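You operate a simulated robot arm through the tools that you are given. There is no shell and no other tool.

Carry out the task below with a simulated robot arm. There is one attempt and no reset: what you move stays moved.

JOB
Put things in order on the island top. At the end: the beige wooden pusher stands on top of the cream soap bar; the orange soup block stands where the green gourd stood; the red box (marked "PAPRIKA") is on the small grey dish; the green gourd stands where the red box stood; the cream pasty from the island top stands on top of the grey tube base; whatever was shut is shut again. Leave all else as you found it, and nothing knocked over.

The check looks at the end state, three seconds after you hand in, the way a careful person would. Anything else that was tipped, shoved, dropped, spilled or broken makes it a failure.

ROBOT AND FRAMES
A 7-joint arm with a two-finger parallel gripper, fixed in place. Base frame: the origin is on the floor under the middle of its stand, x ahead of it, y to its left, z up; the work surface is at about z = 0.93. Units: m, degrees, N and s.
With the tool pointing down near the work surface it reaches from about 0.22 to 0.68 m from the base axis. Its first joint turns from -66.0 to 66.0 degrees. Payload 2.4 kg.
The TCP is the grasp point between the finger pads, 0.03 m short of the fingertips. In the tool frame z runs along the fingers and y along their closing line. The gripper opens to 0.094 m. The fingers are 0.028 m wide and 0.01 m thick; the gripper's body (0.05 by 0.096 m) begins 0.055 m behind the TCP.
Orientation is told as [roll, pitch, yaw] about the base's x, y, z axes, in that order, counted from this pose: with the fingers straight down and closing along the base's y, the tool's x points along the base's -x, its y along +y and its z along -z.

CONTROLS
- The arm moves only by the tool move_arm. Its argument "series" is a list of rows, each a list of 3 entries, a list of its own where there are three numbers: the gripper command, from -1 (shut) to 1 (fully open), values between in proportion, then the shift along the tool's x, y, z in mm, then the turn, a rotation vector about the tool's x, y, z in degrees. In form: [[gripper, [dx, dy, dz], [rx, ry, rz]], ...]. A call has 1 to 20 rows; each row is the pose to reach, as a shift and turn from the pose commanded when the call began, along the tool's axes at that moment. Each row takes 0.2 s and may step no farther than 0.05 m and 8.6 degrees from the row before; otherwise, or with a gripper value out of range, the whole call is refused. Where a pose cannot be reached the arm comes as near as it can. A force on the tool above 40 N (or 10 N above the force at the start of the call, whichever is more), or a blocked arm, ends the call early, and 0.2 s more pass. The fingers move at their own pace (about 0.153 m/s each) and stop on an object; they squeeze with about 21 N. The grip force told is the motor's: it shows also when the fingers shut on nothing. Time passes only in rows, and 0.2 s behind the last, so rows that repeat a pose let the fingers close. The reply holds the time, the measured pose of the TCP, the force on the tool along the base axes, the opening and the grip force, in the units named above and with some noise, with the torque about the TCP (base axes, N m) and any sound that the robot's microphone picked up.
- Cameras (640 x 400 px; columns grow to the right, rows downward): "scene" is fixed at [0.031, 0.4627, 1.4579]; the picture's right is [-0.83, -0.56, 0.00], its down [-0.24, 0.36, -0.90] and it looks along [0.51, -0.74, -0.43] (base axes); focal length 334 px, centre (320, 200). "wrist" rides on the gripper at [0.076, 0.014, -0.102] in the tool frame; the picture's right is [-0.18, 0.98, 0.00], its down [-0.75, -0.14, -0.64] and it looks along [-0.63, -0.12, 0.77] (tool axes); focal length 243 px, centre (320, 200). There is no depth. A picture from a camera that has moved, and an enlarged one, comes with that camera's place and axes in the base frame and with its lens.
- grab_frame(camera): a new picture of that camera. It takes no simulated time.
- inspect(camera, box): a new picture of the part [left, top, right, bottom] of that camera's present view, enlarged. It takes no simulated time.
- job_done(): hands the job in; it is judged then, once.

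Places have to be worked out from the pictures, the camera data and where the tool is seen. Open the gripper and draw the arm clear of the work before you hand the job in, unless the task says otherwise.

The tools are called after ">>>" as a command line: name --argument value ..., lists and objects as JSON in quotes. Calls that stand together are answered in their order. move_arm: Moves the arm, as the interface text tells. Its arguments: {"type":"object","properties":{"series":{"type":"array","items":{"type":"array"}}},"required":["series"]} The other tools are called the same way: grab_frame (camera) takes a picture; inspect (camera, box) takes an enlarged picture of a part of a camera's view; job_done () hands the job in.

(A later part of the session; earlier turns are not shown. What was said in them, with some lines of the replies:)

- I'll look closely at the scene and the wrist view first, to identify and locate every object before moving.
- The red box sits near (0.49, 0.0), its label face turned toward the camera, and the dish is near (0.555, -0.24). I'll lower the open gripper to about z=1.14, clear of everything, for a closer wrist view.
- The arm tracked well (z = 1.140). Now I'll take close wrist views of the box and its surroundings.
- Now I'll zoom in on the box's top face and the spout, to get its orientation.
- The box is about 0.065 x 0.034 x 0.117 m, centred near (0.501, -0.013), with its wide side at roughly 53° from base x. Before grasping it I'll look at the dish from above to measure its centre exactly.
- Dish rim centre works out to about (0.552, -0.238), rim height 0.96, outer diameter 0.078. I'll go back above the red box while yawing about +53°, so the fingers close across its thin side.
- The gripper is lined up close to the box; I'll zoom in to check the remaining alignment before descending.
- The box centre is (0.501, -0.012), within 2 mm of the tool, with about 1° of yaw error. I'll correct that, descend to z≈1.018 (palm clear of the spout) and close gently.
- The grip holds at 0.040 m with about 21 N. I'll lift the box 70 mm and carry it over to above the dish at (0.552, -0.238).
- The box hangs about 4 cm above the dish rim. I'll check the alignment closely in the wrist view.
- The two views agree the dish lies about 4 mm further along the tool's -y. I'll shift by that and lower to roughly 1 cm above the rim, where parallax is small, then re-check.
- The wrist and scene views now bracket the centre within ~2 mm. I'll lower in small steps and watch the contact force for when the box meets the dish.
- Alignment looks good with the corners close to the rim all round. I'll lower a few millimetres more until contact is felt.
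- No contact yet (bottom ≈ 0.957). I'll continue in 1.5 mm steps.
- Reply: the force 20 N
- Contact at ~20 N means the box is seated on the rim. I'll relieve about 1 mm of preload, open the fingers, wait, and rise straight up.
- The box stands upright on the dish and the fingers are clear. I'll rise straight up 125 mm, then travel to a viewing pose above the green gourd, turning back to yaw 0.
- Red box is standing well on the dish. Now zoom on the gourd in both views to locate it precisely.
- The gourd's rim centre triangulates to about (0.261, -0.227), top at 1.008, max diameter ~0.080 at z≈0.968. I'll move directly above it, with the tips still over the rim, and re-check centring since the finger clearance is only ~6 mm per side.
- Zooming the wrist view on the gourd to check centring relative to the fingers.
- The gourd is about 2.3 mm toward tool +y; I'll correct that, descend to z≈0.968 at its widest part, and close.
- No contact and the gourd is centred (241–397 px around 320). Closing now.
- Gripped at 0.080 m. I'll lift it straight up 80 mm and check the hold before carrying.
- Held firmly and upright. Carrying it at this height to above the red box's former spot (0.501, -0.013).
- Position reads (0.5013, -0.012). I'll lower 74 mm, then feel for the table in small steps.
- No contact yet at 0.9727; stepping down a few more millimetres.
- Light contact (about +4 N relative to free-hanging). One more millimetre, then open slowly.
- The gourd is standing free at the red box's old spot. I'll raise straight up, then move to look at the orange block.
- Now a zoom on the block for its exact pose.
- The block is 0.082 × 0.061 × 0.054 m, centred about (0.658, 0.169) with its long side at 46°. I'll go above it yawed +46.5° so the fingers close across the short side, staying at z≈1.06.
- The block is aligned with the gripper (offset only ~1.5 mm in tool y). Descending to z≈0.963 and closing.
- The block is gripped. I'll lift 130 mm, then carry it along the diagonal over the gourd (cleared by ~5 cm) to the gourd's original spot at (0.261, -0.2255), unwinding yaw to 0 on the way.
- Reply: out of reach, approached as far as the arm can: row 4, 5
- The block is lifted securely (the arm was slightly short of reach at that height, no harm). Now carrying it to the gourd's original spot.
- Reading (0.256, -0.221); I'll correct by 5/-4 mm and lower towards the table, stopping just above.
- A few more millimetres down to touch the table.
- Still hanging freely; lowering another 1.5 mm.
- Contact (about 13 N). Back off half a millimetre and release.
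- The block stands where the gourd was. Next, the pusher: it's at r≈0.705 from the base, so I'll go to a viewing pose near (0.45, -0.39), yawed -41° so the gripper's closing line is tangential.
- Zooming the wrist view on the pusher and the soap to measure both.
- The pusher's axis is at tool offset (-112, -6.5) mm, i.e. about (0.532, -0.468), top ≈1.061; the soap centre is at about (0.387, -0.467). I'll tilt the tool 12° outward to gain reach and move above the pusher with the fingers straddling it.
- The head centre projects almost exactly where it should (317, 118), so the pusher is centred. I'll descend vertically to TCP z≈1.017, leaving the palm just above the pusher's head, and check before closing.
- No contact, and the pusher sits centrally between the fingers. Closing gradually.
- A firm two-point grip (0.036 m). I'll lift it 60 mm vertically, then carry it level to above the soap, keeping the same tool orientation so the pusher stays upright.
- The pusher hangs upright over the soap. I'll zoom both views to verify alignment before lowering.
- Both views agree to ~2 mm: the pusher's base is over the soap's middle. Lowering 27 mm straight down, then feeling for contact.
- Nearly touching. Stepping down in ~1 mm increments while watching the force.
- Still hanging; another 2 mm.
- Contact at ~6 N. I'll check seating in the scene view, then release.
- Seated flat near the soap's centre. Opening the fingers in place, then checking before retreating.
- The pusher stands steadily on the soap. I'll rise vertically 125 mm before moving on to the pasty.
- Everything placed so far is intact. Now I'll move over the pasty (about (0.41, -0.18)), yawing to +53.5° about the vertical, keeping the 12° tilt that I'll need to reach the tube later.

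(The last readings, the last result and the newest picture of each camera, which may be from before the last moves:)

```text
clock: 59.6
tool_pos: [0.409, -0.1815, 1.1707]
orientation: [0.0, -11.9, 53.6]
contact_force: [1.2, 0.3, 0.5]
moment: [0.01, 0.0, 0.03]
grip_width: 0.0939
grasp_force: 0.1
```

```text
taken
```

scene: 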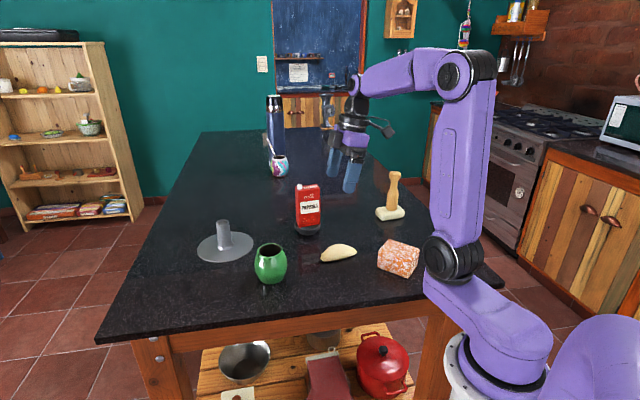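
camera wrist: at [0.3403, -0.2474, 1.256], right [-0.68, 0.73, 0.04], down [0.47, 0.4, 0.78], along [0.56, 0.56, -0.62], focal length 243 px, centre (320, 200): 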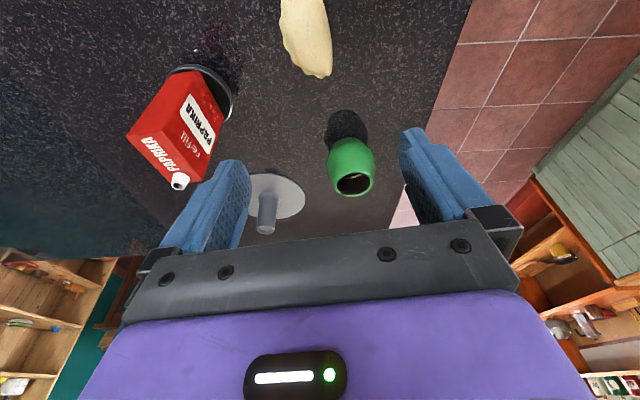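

Position is good. I'll lower vertically 105 mm for a close look at the pasty between the fingers.

>>> move_arm --series '[[1, [6, 0, 28], [0, 0, 0]], [1, [12, 0, 56], [0, 0, 0]], [1, [17.5, 0, 82], [0, 0, 0]], [1, [21.8, 0, 102.7], [0, 0, 0]], [1, [21.8, 0, 102.7], [0, 0, 0]]]'

>>> grab_frame --camera "wrist"

>>> inspect --camera "wrist" --box '[230, 0, 410, 150]'

>>> inspect --camera "scene" --box '[290, 160, 430, 280]'

```text
clock: 60.8
tool_pos: [0.4094, -0.1814, 1.0654]
orientation: [0.1, -12.0, 53.5]
contact_force: [1.1, 0.2, 0.7]
moment: [0.01, 0.01, 0.0]
grip_width: 0.0941
grasp_force: 0.0
```

```text
taken
camera wrist: at [0.3405, -0.2478, 1.1504], right [-0.68, 0.73, 0.04], down [0.47, 0.4, 0.78], along [0.56, 0.55, -0.62], focal length 243 px, centre (320, 200)
```

wrist: 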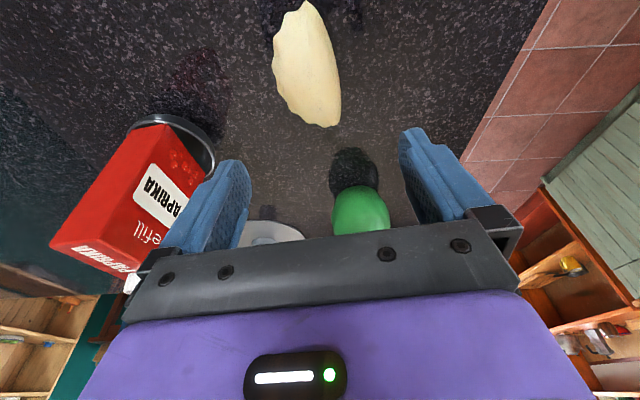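

```text
2.67 times, centred on (320, 75) of wrist
camera zoom: at [0.3405, -0.2478, 1.1504], right [-0.68, 0.73, 0.04], down [0.47, 0.4, 0.78], along [0.56, 0.55, -0.62], focal length 647 px, centre (320, 533)
```

zoom: 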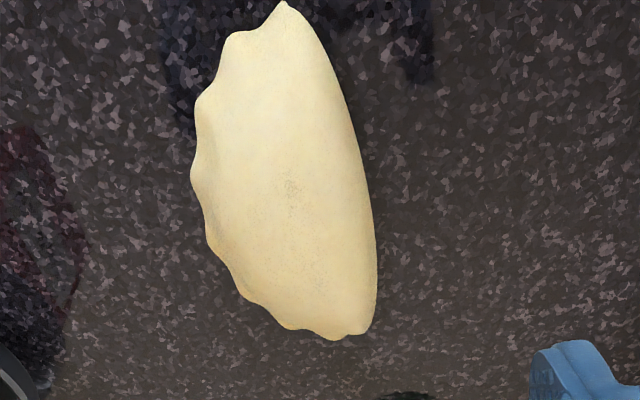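

```text
3.33 times, centred on (360, 220) of scene
camera zoom: at [0.031, 0.4627, 1.4579], right [-0.83, -0.56, 0.0], down [-0.24, 0.36, -0.9], along [0.51, -0.74, -0.43], focal length 1114 px, centre (187, 133)
```

zoom: 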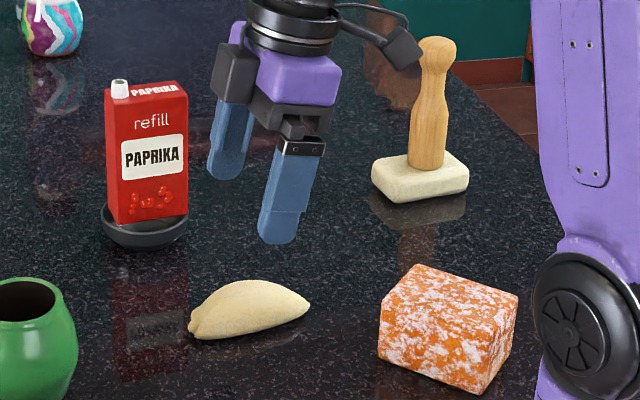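

The pasty's long axis is aligned with the tool; its mid-width lies ~7 mm toward tool -y. I'll correct for that and descend in steps to TCP z≈0.967 (tips ~4 mm above the table).

>>> move_arm --series '[[1, [3, -7.3, 25], [0, 0, 0]], [1, [8.5, -7.3, 50], [0, 0, 0]], [1, [13.5, -7.3, 73], [0, 0, 0]], [1, [17, -7.3, 89], [0, 0, 0]], [1, [18.5, -7.3, 96.6], [0, 0, 0]], [1, [18.5, -7.3, 96.6], [0, 0, 0]]]'

>>> grab_frame --camera "wrist"

>>> inspect --camera "scene" --box '[290, 190, 430, 280]'

```text
clock: 62.2
tool_pos: [0.4176, -0.1822, 0.9679]
orientation: [0.0, -12.0, 53.5]
contact_force: [0.4, 0.6, 0.1]
moment: [0.01, 0.01, 0.0]
grip_width: 0.0939
grasp_force: 0.0
```

```text
taken
camera wrist: at [0.3476, -0.2495, 1.0518], right [-0.68, 0.73, 0.04], down [0.47, 0.4, 0.78], along [0.56, 0.55, -0.62], focal length 243 px, centre (320, 200)
```

wrist: 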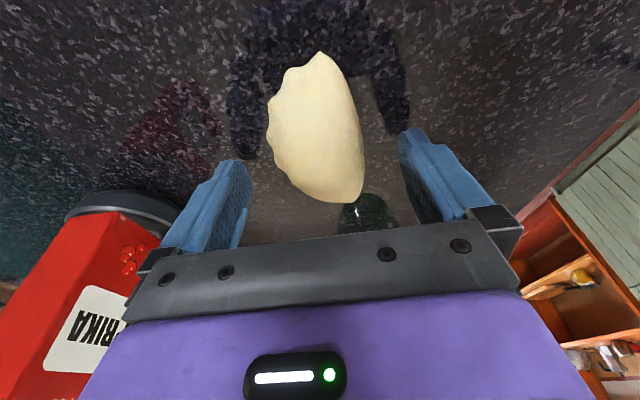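

```text
4.44 times, centred on (360, 235) of scene
camera zoom: at [0.031, 0.4627, 1.4579], right [-0.83, -0.56, 0.0], down [-0.24, 0.36, -0.9], along [0.51, -0.74, -0.43], focal length 1485 px, centre (142, 44)
```

zoom: 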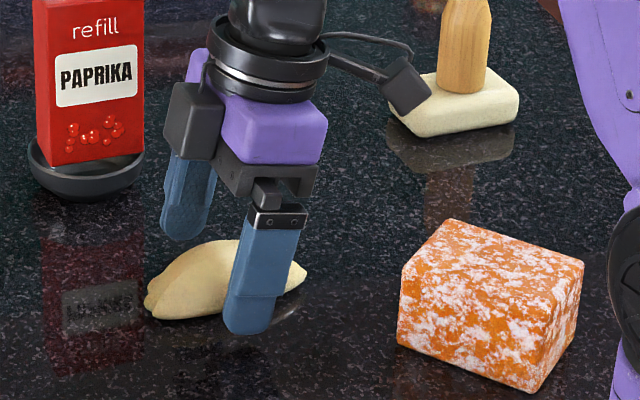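

The pasty is centred between the fingertips (278–363 px around 320). Closing gently.

>>> move_arm --series '[[0.6, [0, 0, 0], [0, 0, 0]], [0.4, [0, 0, 0], [0, 0, 0]], [0.2, [0, 0, 0], [0, 0, 0]], [0, [0, 0, 0], [0, 0, 0]], [-0.4, [0, 0, 0], [0, 0, 0]], [-1, [0, 0, 0], [0, 0, 0]], [-1, [0, 0, 0], [0, 0, 0]]]'

>>> grab_frame --camera "wrist"

>>> inspect --camera "scene" --box '[300, 200, 400, 280]'

```text
clock: 63.8
tool_pos: [0.4169, -0.1826, 0.9683]
orientation: [0.0, -12.0, 53.5]
contact_force: [0.2, -0.9, 3.9]
moment: [0.06, 0.04, 0.0]
grip_width: 0.0544
grasp_force: 21.0
```

```text
taken
camera wrist: at [0.3477, -0.2495, 1.0521], right [-0.68, 0.73, 0.04], down [0.47, 0.4, 0.78], along [0.56, 0.55, -0.62], focal length 243 px, centre (320, 200)
```

wrist: 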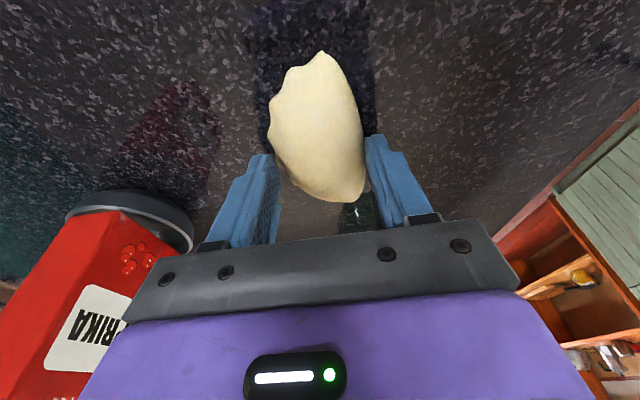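

```text
5.00 times, centred on (350, 240) of scene
camera zoom: at [0.031, 0.4627, 1.4579], right [-0.83, -0.56, 0.0], down [-0.24, 0.36, -0.9], along [0.51, -0.74, -0.43], focal length 1671 px, centre (170, 0)
```

zoom: 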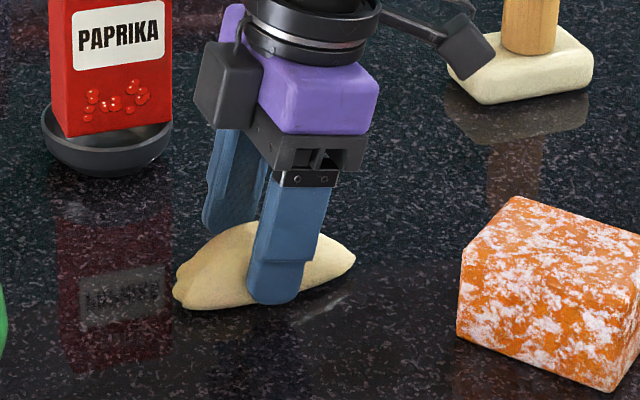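

Gripped at 0.054 m without shifting it. Lifting 40 mm vertically to check it stays level.

>>> move_arm --series '[[-1, [-1.5, 0, -7], [0, 0, 0]], [-1, [-4.2, 0, -19.6], [0, 0, 0]], [-1, [-8.3, 0, -39], [0, 0, 0]], [-1, [-8.3, 0, -39], [0, 0, 0]]]'

>>> grab_frame --camera "wrist"

>>> inspect --camera "scene" --box '[300, 180, 400, 260]'

```text
clock: 64.8
tool_pos: [0.4166, -0.1836, 1.0094]
orientation: [0.0, -12.0, 53.5]
contact_force: [-0.4, -0.1, -1.6]
moment: [0.0, -0.01, 0.0]
grip_width: 0.0527
grasp_force: 20.7
```

```text
taken
camera wrist: at [0.3472, -0.2501, 1.092], right [-0.68, 0.73, 0.04], down [0.47, 0.4, 0.78], along [0.56, 0.55, -0.62], focal length 243 px, centre (320, 200)
```

wrist: 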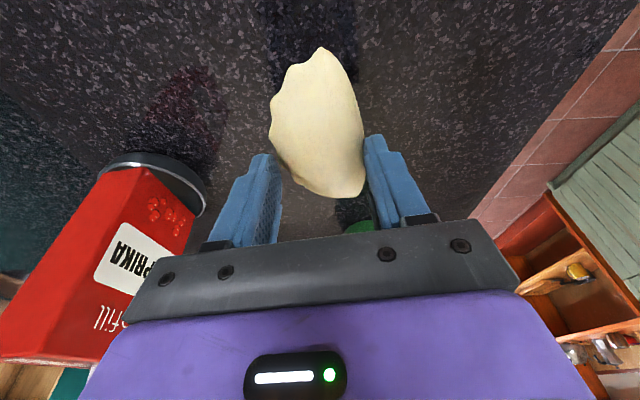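

```text
5.00 times, centred on (350, 220) of scene
camera zoom: at [0.031, 0.4627, 1.4579], right [-0.83, -0.56, 0.0], down [-0.24, 0.36, -0.9], along [0.51, -0.74, -0.43], focal length 1671 px, centre (170, 100)
```

zoom: 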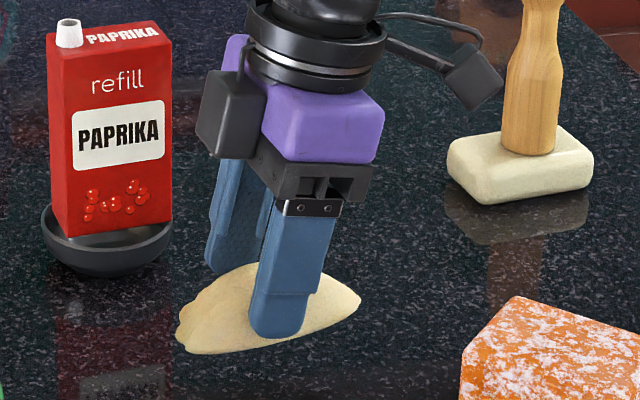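

The width changed slightly, so it may have rolled a little. Zooming in on the held pasty to check its attitude.

>>> inspect --camera "scene" --box '[325, 220, 380, 260]'

>>> inspect --camera "wrist" --box '[240, 30, 400, 210]'

```text
10.00 times, centred on (352, 240) of scene
camera zoom: at [0.031, 0.4627, 1.4579], right [-0.83, -0.56, 0.0], down [-0.24, 0.36, -0.9], along [0.51, -0.74, -0.43], focal length 3341 px, centre (-5, -200)
```

zoom: 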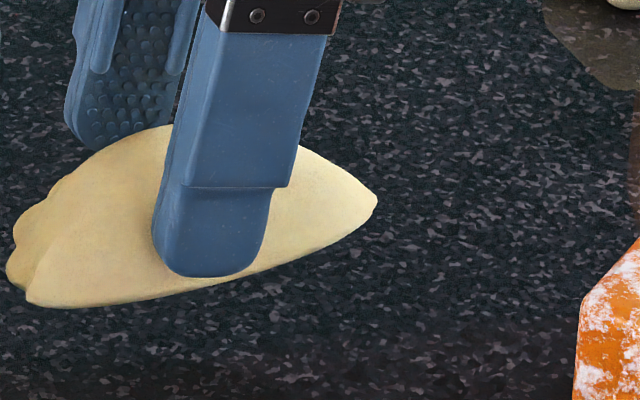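

```text
2.22 times, centred on (320, 120) of wrist
camera zoom: at [0.3472, -0.2501, 1.092], right [-0.68, 0.73, 0.04], down [0.47, 0.4, 0.78], along [0.56, 0.55, -0.62], focal length 539 px, centre (320, 378)
```

zoom: 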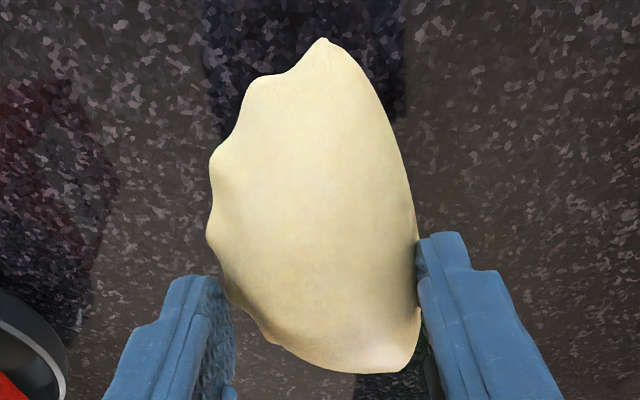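

The pasty is held roughly level (tips both ~3 cm below the TCP). I'll lift to z≈1.095, then carry it slowly to above the tube at about (0.692, -0.041), turning the yaw to -3° about the vertical while keeping the tilt constant.

>>> move_arm --series '[[-1, [-5, 0, -24], [0, 0, 0]], [-1, [-11, 0, -52], [0, 0, 0]], [-1, [-17.9, 0, -84.1], [0, 0, 0]], [-1, [-40.6, -11.4, -79.3], [0.98, 0, 4.62]], [-1, [-63.2, -22.8, -74.5], [1.96, 0, 9.24]], [-1, [-85.9, -34.2, -69.6], [2.95, 0, 13.86]], [-1, [-108.5, -45.6, -64.8], [3.93, 0, 18.48]], [-1, [-131.2, -57, -60], [4.91, 0, 23.1]], [-1, [-153.9, -68.5, -55.2], [5.89, 0, 27.73]], [-1, [-176.5, -79.9, -50.4], [6.87, 0, 32.35]], [-1, [-199.2, -91.3, -45.5], [7.86, 0, 36.97]], [-1, [-221.8, -102.7, -40.7], [8.84, 0, 41.59]], [-1, [-244.5, -114.1, -35.9], [9.82, 0, 46.21]], [-1, [-267.2, -125.5, -31.1], [10.8, 0, 50.83]], [-1, [-289.8, -136.9, -26.3], [11.78, 0, 55.45]], [-1, [-289.8, -136.9, -26.3], [11.78, 0, 55.45]]]'

>>> grab_frame --camera "wrist"

>>> grab_frame --camera "scene"

>>> inspect --camera "scene" --box '[180, 160, 300, 270]'

```text
clock: 68.2
tool_pos: [0.6917, -0.0408, 1.0946]
orientation: [0.0, -12.0, -3.3]
contact_force: [-0.1, -0.4, -1.2]
moment: [-0.03, -0.02, -0.01]
grip_width: 0.0524
grasp_force: 20.9
```

```text
taken
camera wrist: at [0.5958, -0.0191, 1.1783], right [0.24, 0.97, 0.04], down [0.6, -0.18, 0.78], along [0.77, -0.16, -0.62], focal length 243 px, centre (320, 200)
```

wrist: 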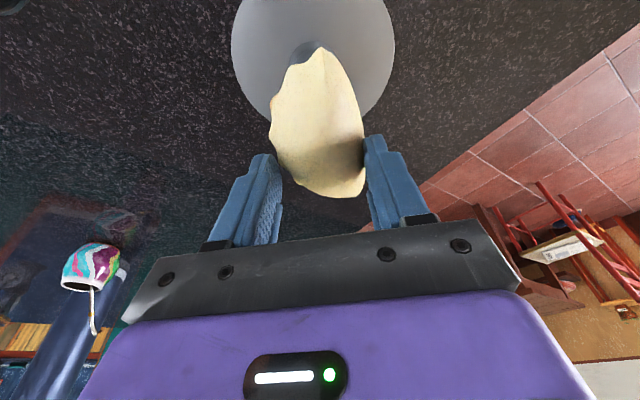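

```text
taken
```

scene: 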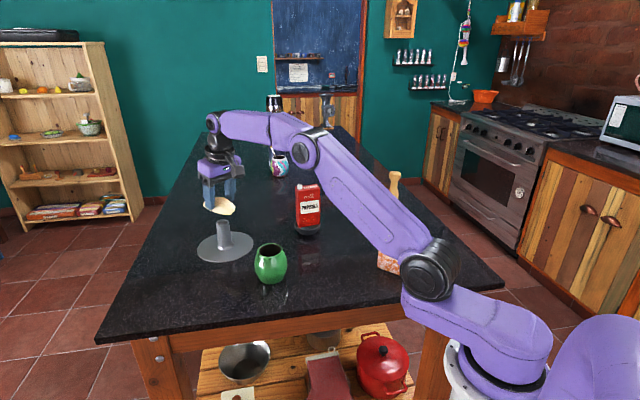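

```text
3.64 times, centred on (240, 215) of scene
camera zoom: at [0.031, 0.4627, 1.4579], right [-0.83, -0.56, 0.0], down [-0.24, 0.36, -0.9], along [0.51, -0.74, -0.43], focal length 1215 px, centre (611, 146)
```

zoom: 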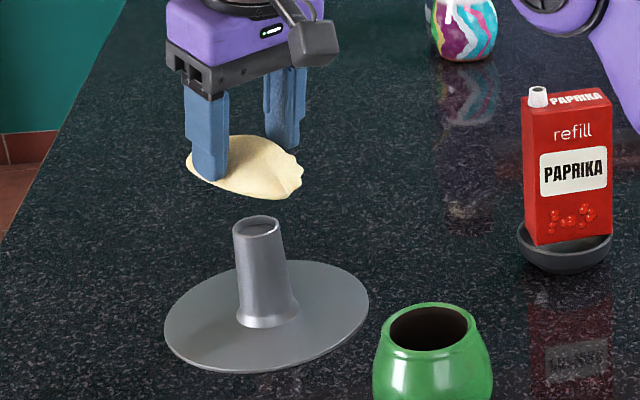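

Holding 4 cm above the tube top. Zooming into the wrist view to gauge the alignment of pasty versus tube.

>>> inspect --camera "wrist" --box '[220, 0, 420, 140]'

>>> inspect --camera "scene" --box '[200, 190, 260, 240]'

```text
2.86 times, centred on (320, 70) of wrist
camera zoom: at [0.5958, -0.0191, 1.1783], right [0.24, 0.97, 0.04], down [0.6, -0.18, 0.78], along [0.77, -0.16, -0.62], focal length 693 px, centre (320, 571)
```

zoom: 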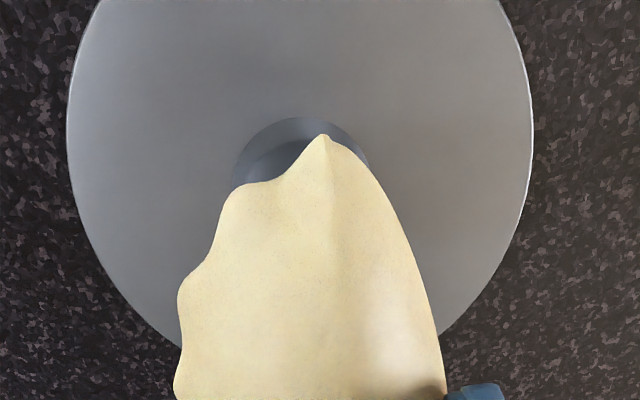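

```text
8.00 times, centred on (230, 215) of scene
camera zoom: at [0.031, 0.4627, 1.4579], right [-0.83, -0.56, 0.0], down [-0.24, 0.36, -0.9], along [0.51, -0.74, -0.43], focal length 2673 px, centre (1040, 80)
```

zoom: 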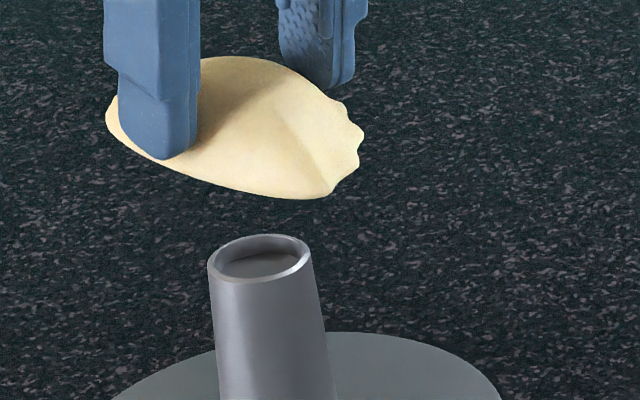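

Combining the views, the tube top is at about (0.697, -0.041), z≈1.012, so I need to go ~3.5 mm farther out and ~4 mm toward -y so that the pasty's centre of mass is over the tube. I'll shift and lower to ~1 cm above the tube and re-check.

>>> move_arm --series '[[-1, [-1.5, -2, 6], [0, 0, 0]], [-1, [-0.5, -3.8, 15], [0, 0, 0]], [-1, [1.5, -3.8, 24], [0, 0, 0]], [-1, [2.6, -3.8, 30.1], [0, 0, 0]], [-1, [2.6, -3.8, 30.1], [0, 0, 0]]]'

>>> inspect --camera "scene" --box '[200, 190, 260, 240]'

>>> inspect --camera "wrist" --box '[220, 0, 420, 220]'

```text
clock: 69.4
tool_pos: [0.6955, -0.0458, 1.065]
orientation: [0.1, -12.0, -3.2]
contact_force: [-0.2, 0.9, -1.1]
moment: [0.01, -0.01, 0.0]
grip_width: 0.0523
grasp_force: 20.6
```

```text
8.00 times, centred on (230, 215) of scene
camera zoom: at [0.031, 0.4627, 1.4579], right [-0.83, -0.56, 0.0], down [-0.24, 0.36, -0.9], along [0.51, -0.74, -0.43], focal length 2673 px, centre (1040, 80)
```

zoom: 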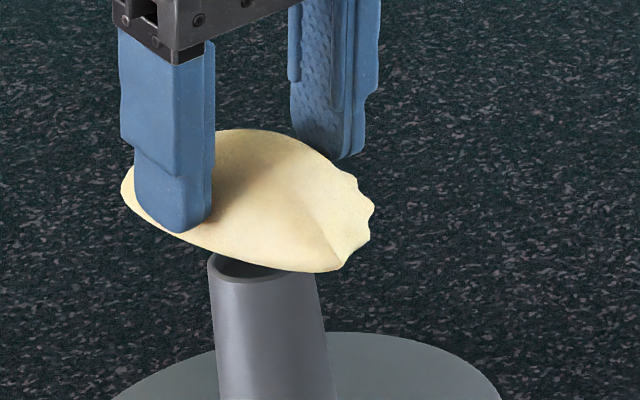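

```text
1.82 times, centred on (320, 110) of wrist
camera zoom: at [0.6001, -0.0237, 1.1482], right [0.23, 0.97, 0.04], down [0.59, -0.17, 0.78], along [0.77, -0.16, -0.62], focal length 441 px, centre (320, 364)
```

zoom: 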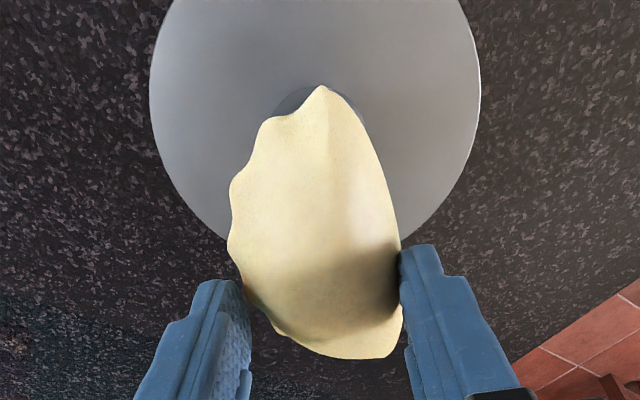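

The wrist-fitted disc centre is only ~4 mm outward / 2.5 mm in +y of the TCP axis, which puts the pasty's centre of mass right over the tube. I'll lower a further 8 mm, then 1–2 mm at a time feeling for contact.

>>> move_arm --series '[[-1, [0.6, 0, 2.9], [0, 0, 0]], [-1, [1.2, 0, 5.9], [0, 0, 0]], [-1, [1.7, 0, 7.8], [0, 0, 0]], [-1, [1.7, 0, 7.8], [0, 0, 0]]]'

>>> inspect --camera "scene" --box '[200, 190, 260, 240]'

```text
clock: 70.4
tool_pos: [0.6951, -0.0438, 1.0561]
orientation: [-0.1, -12.0, -3.2]
contact_force: [-0.2, -0.1, -0.8]
moment: [0.02, -0.05, 0.0]
grip_width: 0.0522
grasp_force: 21.4
```

```text
8.00 times, centred on (230, 215) of scene
camera zoom: at [0.031, 0.4627, 1.4579], right [-0.83, -0.56, 0.0], down [-0.24, 0.36, -0.9], along [0.51, -0.74, -0.43], focal length 2673 px, centre (1040, 80)
```

zoom: 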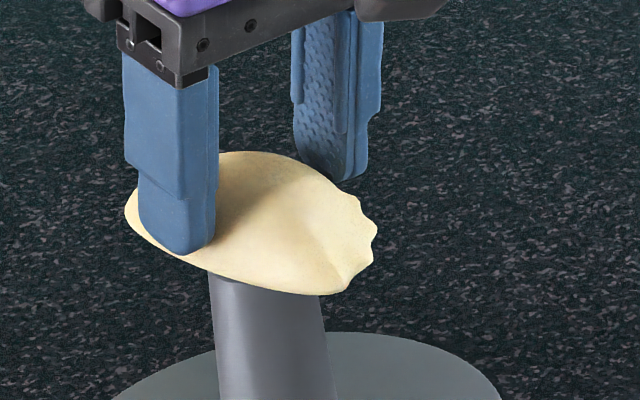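

Close to contact. Stepping down 1.5 mm at a time.

>>> move_arm --series '[[-1, [0.15, 0, 0.75], [0, 0, 0]], [-1, [0.3, 0, 1.5], [0, 0, 0]], [-1, [0.3, 0, 1.5], [0, 0, 0]]]'

```text
clock: 71.2
tool_pos: [0.6948, -0.0452, 1.0547]
orientation: [0.0, -12.0, -3.1]
contact_force: [-0.3, -0.1, 0.5]
moment: [-0.03, -0.04, -0.01]
grip_width: 0.0523
grasp_force: 20.7
```

Force is still around zero (weight ~1 N); another 1.5 mm.

>>> move_arm --series '[[-1, [0.15, 0, 0.75], [0, 0, 0]], [-1, [0.3, 0, 1.5], [0, 0, 0]], [-1, [0.3, 0, 1.5], [0, 0, 0]]]'

>>> inspect --camera "scene" --box '[200, 190, 260, 240]'

```text
clock: 72.0
tool_pos: [0.6947, -0.0454, 1.0514]
orientation: [0.0, -12.0, -3.4]
contact_force: [0.3, 0.0, -0.1]
moment: [-0.01, 0.0, -0.01]
grip_width: 0.052
grasp_force: 21.4
```

```text
8.00 times, centred on (230, 215) of scene
camera zoom: at [0.031, 0.4627, 1.4579], right [-0.83, -0.56, 0.0], down [-0.24, 0.36, -0.9], along [0.51, -0.74, -0.43], focal length 2673 px, centre (1040, 80)
```

zoom: 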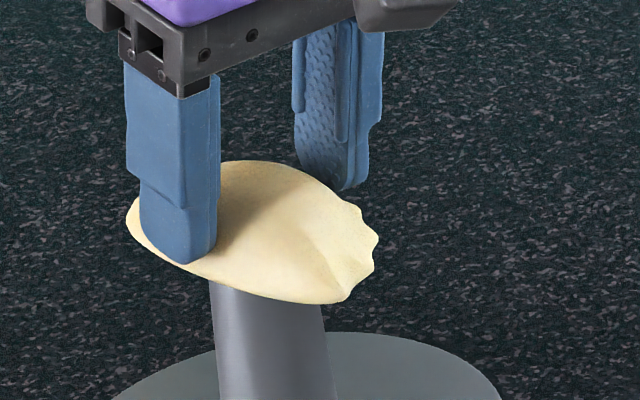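

No contact yet. Continuing down 2 mm.

>>> move_arm --series '[[-1, [0.2, 0, 1], [0, 0, 0]], [-1, [0.4, 0, 2], [0, 0, 0]], [-1, [0.4, 0, 2], [0, 0, 0]]]'

```text
clock: 72.8
tool_pos: [0.6954, -0.044, 1.0514]
orientation: [0.0, -12.3, -3.2]
contact_force: [-1.9, 0.4, 11.0]
moment: [0.2, -0.05, 0.04]
grip_width: 0.0521
grasp_force: 20.9
```

Contact at ~12 N, but the moment (+0.2 N·m) says it touches first on the +y rim side — the pasty hangs slightly belly-down. I'll lift 2 mm, roll the tool ~3° to level it, and touch down again.

>>> move_arm --series '[[-1, [-0.4, 0, -2], [0, 0, 0]], [-1, [-0.4, -1, -2], [-1.5, 0, 0]], [-1, [-0.4, -2, -2], [-3, 0, 0]], [-1, [-0.4, -2, -2], [-3, 0, 0]]]'

>>> inspect --camera "scene" --box '[200, 190, 260, 240]'

>>> inspect --camera "wrist" --box '[220, 0, 420, 220]'

```text
clock: 73.8
tool_pos: [0.6945, -0.0466, 1.0505]
orientation: [3.0, -11.9, -3.2]
contact_force: [-0.5, 0.1, 0.4]
moment: [0.0, 0.0, 0.0]
grip_width: 0.0524
grasp_force: 20.9
```

```text
8.00 times, centred on (230, 215) of scene
camera zoom: at [0.031, 0.4627, 1.4579], right [-0.83, -0.56, 0.0], down [-0.24, 0.36, -0.9], along [0.51, -0.74, -0.43], focal length 2673 px, centre (1040, 80)
```

zoom: 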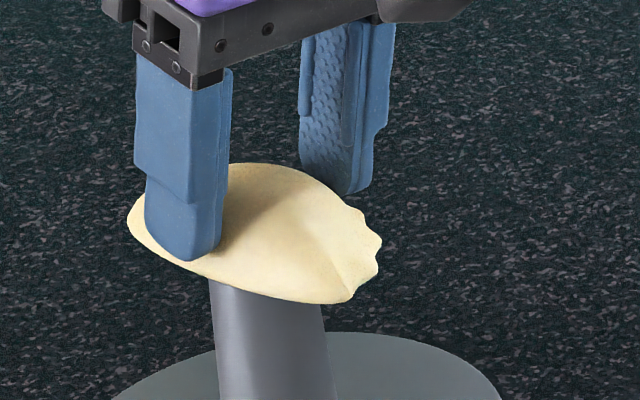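

```text
1.82 times, centred on (320, 110) of wrist
camera zoom: at [0.599, -0.0312, 1.1366], right [0.22, 0.97, 0.09], down [0.6, -0.21, 0.78], along [0.77, -0.12, -0.63], focal length 441 px, centre (320, 364)
```

zoom: 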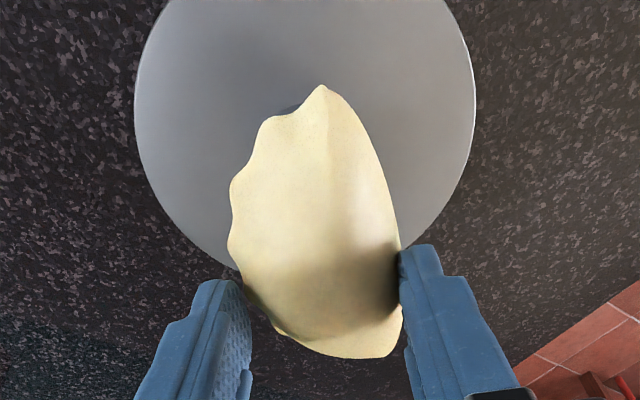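

The pasty hasn't moved in the grip. Touching down again in ~1 mm steps.

>>> move_arm --series '[[-1, [0.2, 0, 1], [0, 0, 0]], [-1, [0.4, -0.1, 2], [0, 0, 0]], [-1, [0.4, -0.1, 2], [0, 0, 0]]]'

```text
clock: 74.6
tool_pos: [0.6949, -0.0466, 1.0522]
orientation: [3.0, -12.1, -3.3]
contact_force: [-4.1, -1.1, 9.9]
moment: [0.17, 0.06, 0.05]
grip_width: 0.0522
grasp_force: 20.9
```

Still touching on the same +y/outward side, so it needs a bit more levelling. I'll lift 2 mm, add 3° roll and 1.5° pitch, then touch down again.

>>> move_arm --series '[[-1, [-0.5, 0.1, -2.5], [0, 0, 0]], [-1, [0, -1, -2.5], [-1.5, -0.75, 0]], [-1, [0.6, -2, -2.5], [-3, -1.5, 0]], [-1, [0.6, -2, -2.5], [-3, -1.5, 0]], [-1, [0.8, -2.1, -1.5], [-3, -1.5, 0]], [-1, [1.0, -2.2, -0.5], [-3, -1.5, 0]], [-1, [1.0, -2.2, -0.5], [-3, -1.5, 0]]]'

```text
clock: 76.2
tool_pos: [0.6955, -0.0492, 1.05]
orientation: [6.0, -13.6, -3.4]
contact_force: [0.5, 0.4, 2.8]
moment: [-0.01, 0.08, -0.05]
grip_width: 0.052
grasp_force: 21.1
```

The contact point has now moved to the opposite side, so the pasty is near level. Checking visually before deciding to release.

>>> inspect --camera "scene" --box '[200, 190, 260, 240]'

>>> inspect --camera "wrist" --box '[220, 0, 420, 220]'

```text
8.00 times, centred on (230, 215) of scene
camera zoom: at [0.0309, 0.4627, 1.4579], right [-0.83, -0.56, 0.0], down [-0.24, 0.36, -0.9], along [0.51, -0.74, -0.43], focal length 2673 px, centre (1040, 80)
```

zoom: 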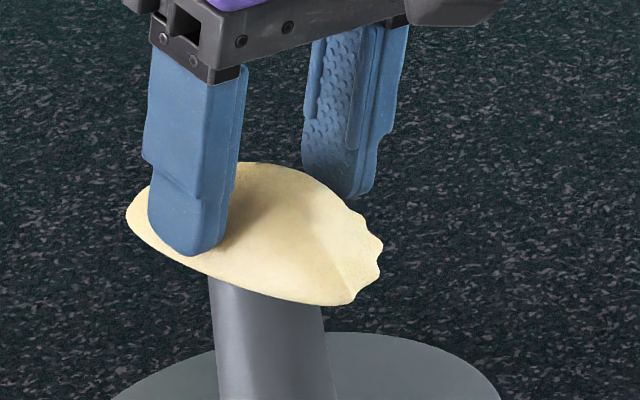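

```text
1.82 times, centred on (320, 110) of wrist
camera zoom: at [0.5956, -0.0385, 1.1336], right [0.21, 0.97, 0.14], down [0.57, -0.24, 0.78], along [0.79, -0.08, -0.61], focal length 441 px, centre (320, 364)
```

zoom: 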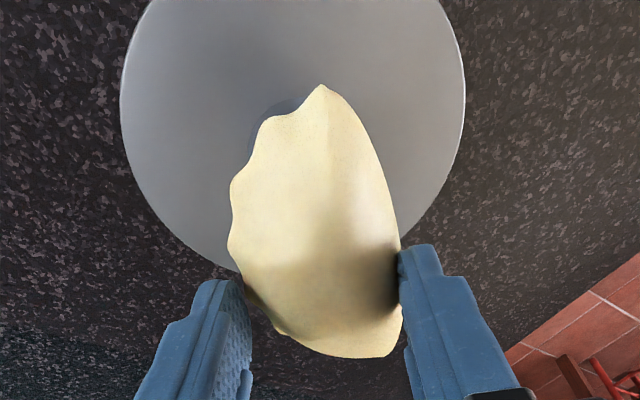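

I'll press down ~0.8 mm more to get a clearer reading of where the contact is centred.

>>> move_arm --series '[[-1, [0.2, -0.1, 0.8], [0, 0, 0]], [-1, [0.2, -0.1, 0.8], [0, 0, 0]], [-1, [0.2, -0.1, 0.8], [0, 0, 0]]]'

```text
clock: 77.0
tool_pos: [0.6944, -0.0497, 1.0501]
orientation: [6.0, -13.7, -3.3]
contact_force: [-1.6, 0.0, 10.9]
moment: [0.03, 0.14, 0.01]
grip_width: 0.052
grasp_force: 21.0
```

The contact centroid is now well inside the tube's ring (≈10 mm from its centre, with roll flat), so it is seated level. I'll relieve most of the preload and open gradually.

>>> move_arm --series '[[-1, [-0.1, 0, -0.6], [0, 0, 0]], [-1, [-0.1, 0, -0.6], [0, 0, 0]], [0.14, [-0.1, 0, -0.6], [0, 0, 0]], [0.2, [-0.1, 0, -0.6], [0, 0, 0]], [0.3, [-0.1, 0, -0.6], [0, 0, 0]], [0.3, [-0.1, 0, -0.6], [0, 0, 0]]]'

>>> inspect --camera "scene" --box '[200, 190, 260, 240]'

>>> inspect --camera "wrist" --box '[220, 0, 420, 220]'

```text
clock: 78.4
tool_pos: [0.6935, -0.0503, 1.0502]
orientation: [6.0, -13.5, -3.3]
contact_force: [-0.6, 0.4, 0.9]
moment: [0.01, 0.01, -0.01]
grip_width: 0.0611
grasp_force: 0.1
```

```text
8.00 times, centred on (230, 215) of scene
camera zoom: at [0.031, 0.4627, 1.4579], right [-0.83, -0.56, 0.0], down [-0.24, 0.36, -0.9], along [0.51, -0.74, -0.43], focal length 2673 px, centre (1040, 80)
```

zoom: 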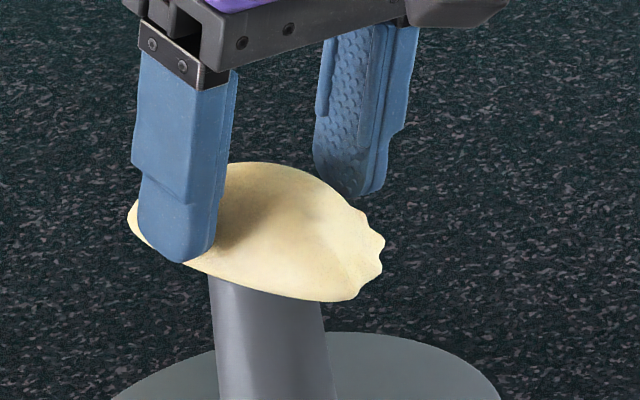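

```text
1.82 times, centred on (320, 110) of wrist
camera zoom: at [0.5956, -0.0388, 1.133], right [0.21, 0.97, 0.14], down [0.57, -0.24, 0.78], along [0.79, -0.08, -0.61], focal length 441 px, centre (320, 364)
```

zoom: 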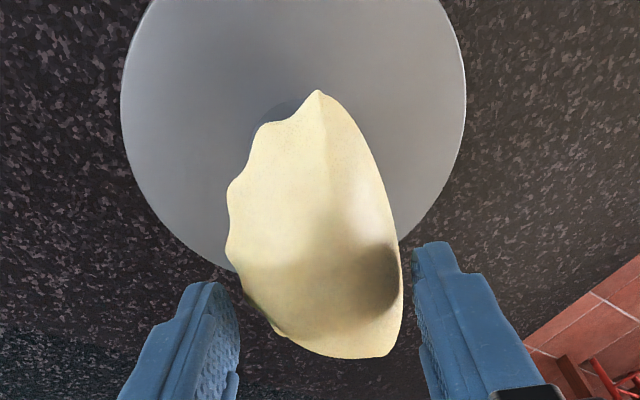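

It's released and resting on the tube without touching the fingers. Opening fully and checking it again before retreating along the finger axis.

>>> move_arm --series '[[0.5, [0, 0, 0], [0, 0, 0]], [0.8, [0, 0, 0], [0, 0, 0]], [1, [0, 0, 0], [0, 0, 0]], [1, [0, 0, 0], [0, 0, 0]], [1, [0, 0, 0], [0, 0, 0]]]'

>>> inspect --camera "scene" --box '[200, 190, 260, 240]'

>>> inspect --camera "wrist" --box '[220, 0, 420, 220]'

```text
clock: 79.6
tool_pos: [0.6943, -0.0502, 1.0503]
orientation: [6.0, -13.5, -3.3]
contact_force: [0.7, -0.4, 0.0]
moment: [-0.01, 0.02, 0.02]
grip_width: 0.094
grasp_force: 0.1
```

```text
8.00 times, centred on (230, 215) of scene
camera zoom: at [0.031, 0.4627, 1.4579], right [-0.83, -0.56, 0.0], down [-0.24, 0.36, -0.9], along [0.51, -0.74, -0.43], focal length 2673 px, centre (1040, 80)
```

zoom: 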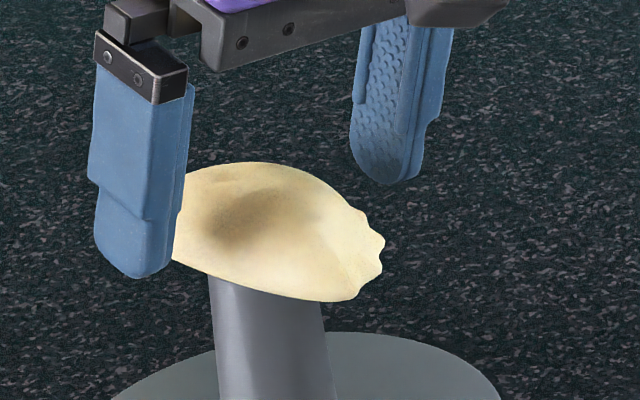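

```text
1.82 times, centred on (320, 110) of wrist
camera zoom: at [0.5956, -0.0388, 1.133], right [0.21, 0.97, 0.14], down [0.57, -0.24, 0.78], along [0.79, -0.08, -0.61], focal length 441 px, centre (320, 364)
```

zoom: 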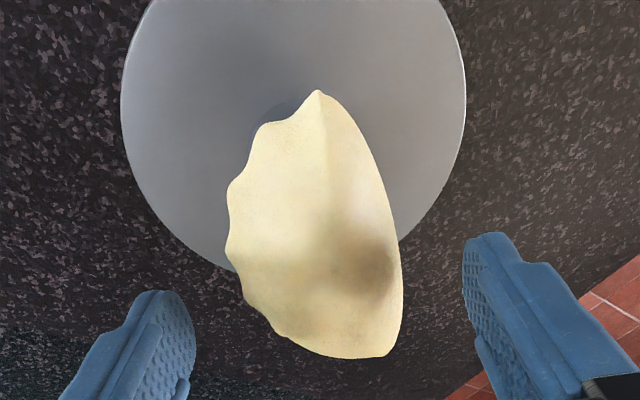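

The pasty stays put on the tube with the fingers fully open. Retreating slowly along the finger axis.

>>> move_arm --series '[[1, [0, 0, -10], [0, 0, 0]], [1, [0, 0, -25], [0, 0, 0]], [1, [0, 0, -45], [0, 0, 0]], [1, [0, 0, -75], [0, 0, 0]], [1, [0, 0, -110], [0, 0, 0]], [1, [0, 0, -110], [0, 0, 0]]]'

>>> grab_frame --camera "scene"

>>> inspect --camera "scene" --box '[190, 180, 280, 270]'

>>> grab_frame --camera "wrist"

```text
clock: 81.0
tool_pos: [0.6671, -0.0595, 1.1564]
orientation: [6.0, -13.5, -3.3]
contact_force: [-0.3, 1.3, 0.1]
moment: [0.0, 0.02, 0.03]
grip_width: 0.0941
grasp_force: 0.1
```

```text
taken
```

scene: 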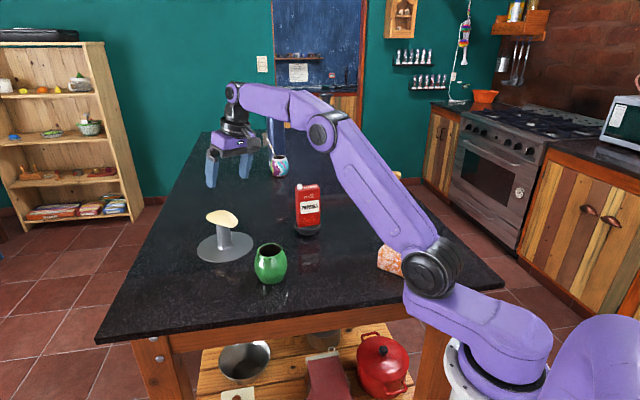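

```text
4.44 times, centred on (235, 225) of scene
camera zoom: at [0.031, 0.4627, 1.4579], right [-0.83, -0.56, 0.0], down [-0.24, 0.36, -0.9], along [0.51, -0.74, -0.43], focal length 1485 px, centre (698, 89)
```

zoom: 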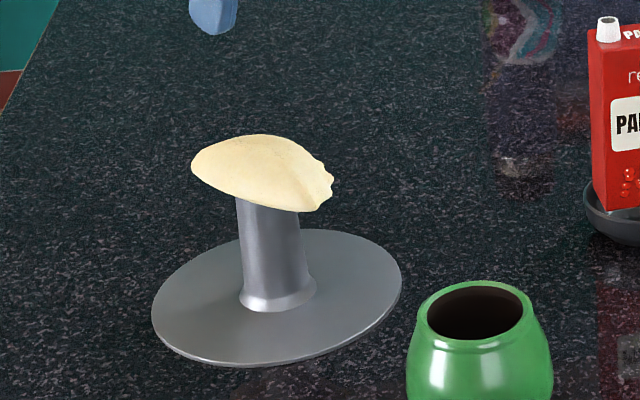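

```text
taken
camera wrist: at [0.5689, -0.0488, 1.2398], right [0.21, 0.97, 0.14], down [0.57, -0.24, 0.78], along [0.79, -0.08, -0.61], focal length 243 px, centre (320, 200)
```

wrist: 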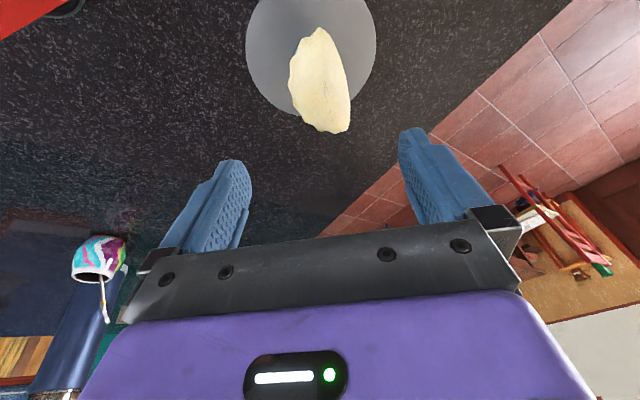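

The pasty balances well on the tube, and the tube base hasn't moved. I'll now withdraw the arm up and back toward its starting posture, clear of the work.

>>> move_arm --series '[[1, [15, 3, -35], [0, 0, 0]], [1, [45, 6, -65], [1, 2, 0]], [1, [80, 10, -90], [2, 4.5, 0]], [1, [115, 14, -112], [3, 7, 0]], [1, [150, 18, -134], [4, 9, 0]], [1, [185, 22, -156], [5, 11, 0]], [1, [215, 26, -176], [6, 13, 0]], [1, [234, 29, -190], [6, 13.5, 0]], [1, [234, 29, -190], [6, 13.5, 0]]]'

>>> grab_frame --camera "scene"

>>> grab_frame --camera "wrist"

>>> inspect --camera "scene" --box '[180, 170, 440, 300]'

```text
clock: 83.0
tool_pos: [0.3956, -0.0352, 1.2885]
orientation: [0.0, 0.0, -2.6]
contact_force: [0.2, 0.0, 0.8]
moment: [0.0, 0.03, 0.01]
grip_width: 0.0939
grasp_force: 0.0
```

```text
taken
```

scene: 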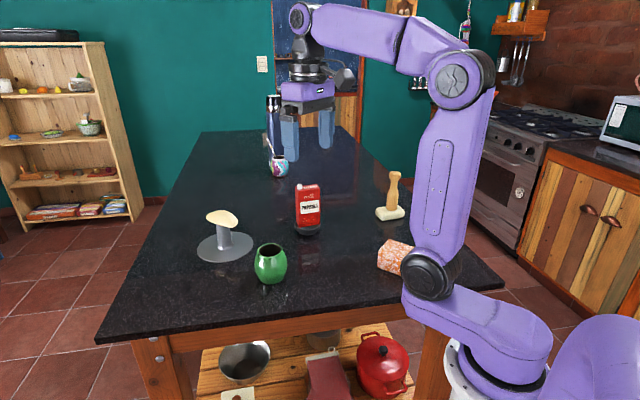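

```text
taken
camera wrist: at [0.3199, -0.0152, 1.3911], right [0.23, 0.97, 0.0], down [0.75, -0.17, 0.64], along [0.62, -0.15, -0.77], focal length 243 px, centre (320, 200)
```

wrist: 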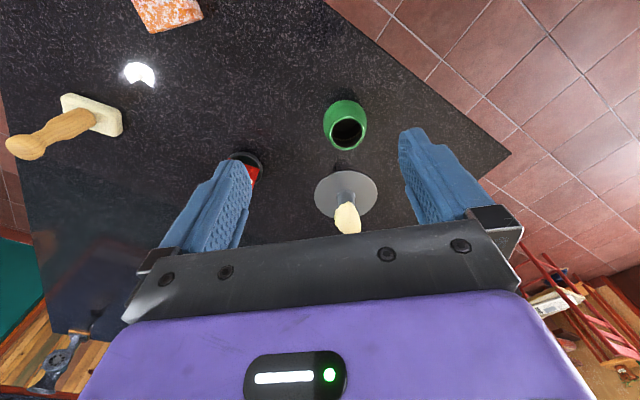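

```text
2.46 times, centred on (310, 235) of scene
camera zoom: at [0.031, 0.4627, 1.4579], right [-0.83, -0.56, 0.0], down [-0.24, 0.36, -0.9], along [0.51, -0.74, -0.43], focal length 822 px, centre (345, 114)
```

zoom: 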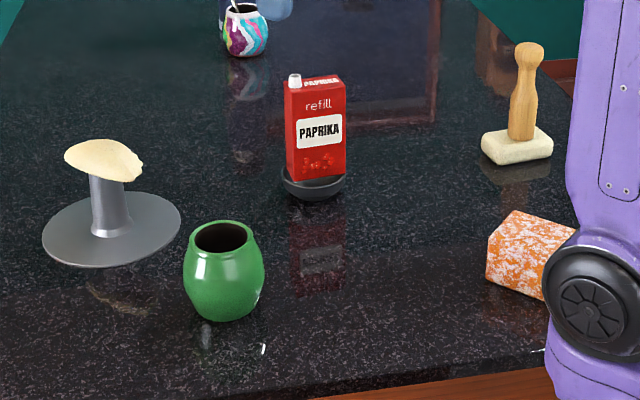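

Everything looks in place; a last close check of the pasty, pusher and dish for any creeping before handing in.

>>> move_arm --series '[[1, [0, 0, 0], [0, 0, 0]], [1, [0, 0, 0], [0, 0, 0]], [1, [0, 0, 0], [0, 0, 0]], [1, [0, 0, 0], [0, 0, 0]], [1, [0, 0, 0], [0, 0, 0]], [1, [0, 0, 0], [0, 0, 0]], [1, [0, 0, 0], [0, 0, 0]], [1, [0, 0, 0], [0, 0, 0]], [1, [0, 0, 0], [0, 0, 0]], [1, [0, 0, 0], [0, 0, 0]]]'

>>> inspect --camera "scene" --box '[190, 180, 280, 270]'

>>> inspect --camera "scene" --box '[280, 160, 420, 250]'

```text
clock: 85.2
tool_pos: [0.3956, -0.0346, 1.2885]
orientation: [-0.2, 0.0, -2.7]
contact_force: [0.7, -0.4, 0.4]
moment: [0.01, -0.01, 0.01]
grip_width: 0.0941
grasp_force: 0.1
```

```text
4.44 times, centred on (235, 225) of scene
camera zoom: at [0.031, 0.4627, 1.4579], right [-0.83, -0.56, 0.0], down [-0.24, 0.36, -0.9], along [0.51, -0.74, -0.43], focal length 1485 px, centre (698, 89)
```

zoom: 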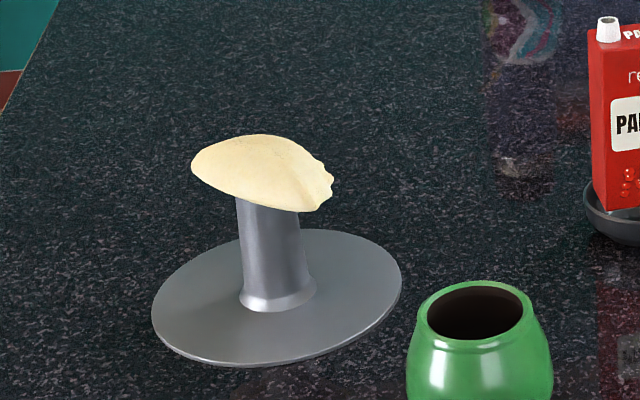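

```text
4.44 times, centred on (350, 205) of scene
camera zoom: at [0.031, 0.4627, 1.4579], right [-0.83, -0.56, 0.0], down [-0.24, 0.36, -0.9], along [0.51, -0.74, -0.43], focal length 1485 px, centre (187, 178)
```

zoom: 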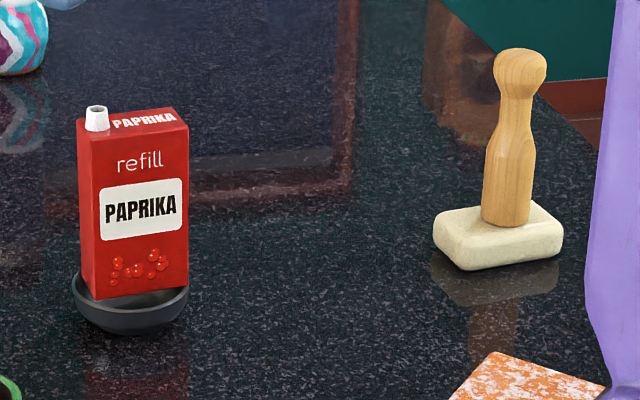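

All five items are where they belong and unchanged over the last few seconds, with the gripper open and the arm drawn clear. Nothing was opened, so nothing needs shutting. Handing in.

>>> job_done

```text
The job is handed in.
```

I finished the job and handed it in; I haven't seen the judge's result. In the last pictures before handing in, nothing was creeping or leaning:

- **Pusher:** stands upright near the centre of the soap bar.
- **Orange soup block:** stands where the green gourd was, turned about 46° from its old angle.
- **Red PAPRIKA box:** stands upright on the small grey dish, resting on the dish's rim because its base is too wide to sit inside.
- **Green gourd:** stands where the red box was, within about 2 mm by the arm's readings.
- **Cream pasty:** sits on top of the tube itself, not on the disc around it. This is the most delicate placement: the pasty is about 10 cm long and the tube top only about 3.4 cm across. It hadn't moved about 6 s after release.

I opened nothing, so there was nothing to shut again. The tube base and dish were in their original places when I checked. I knocked nothing over, and the arm ended clear of the work with the gripper open.
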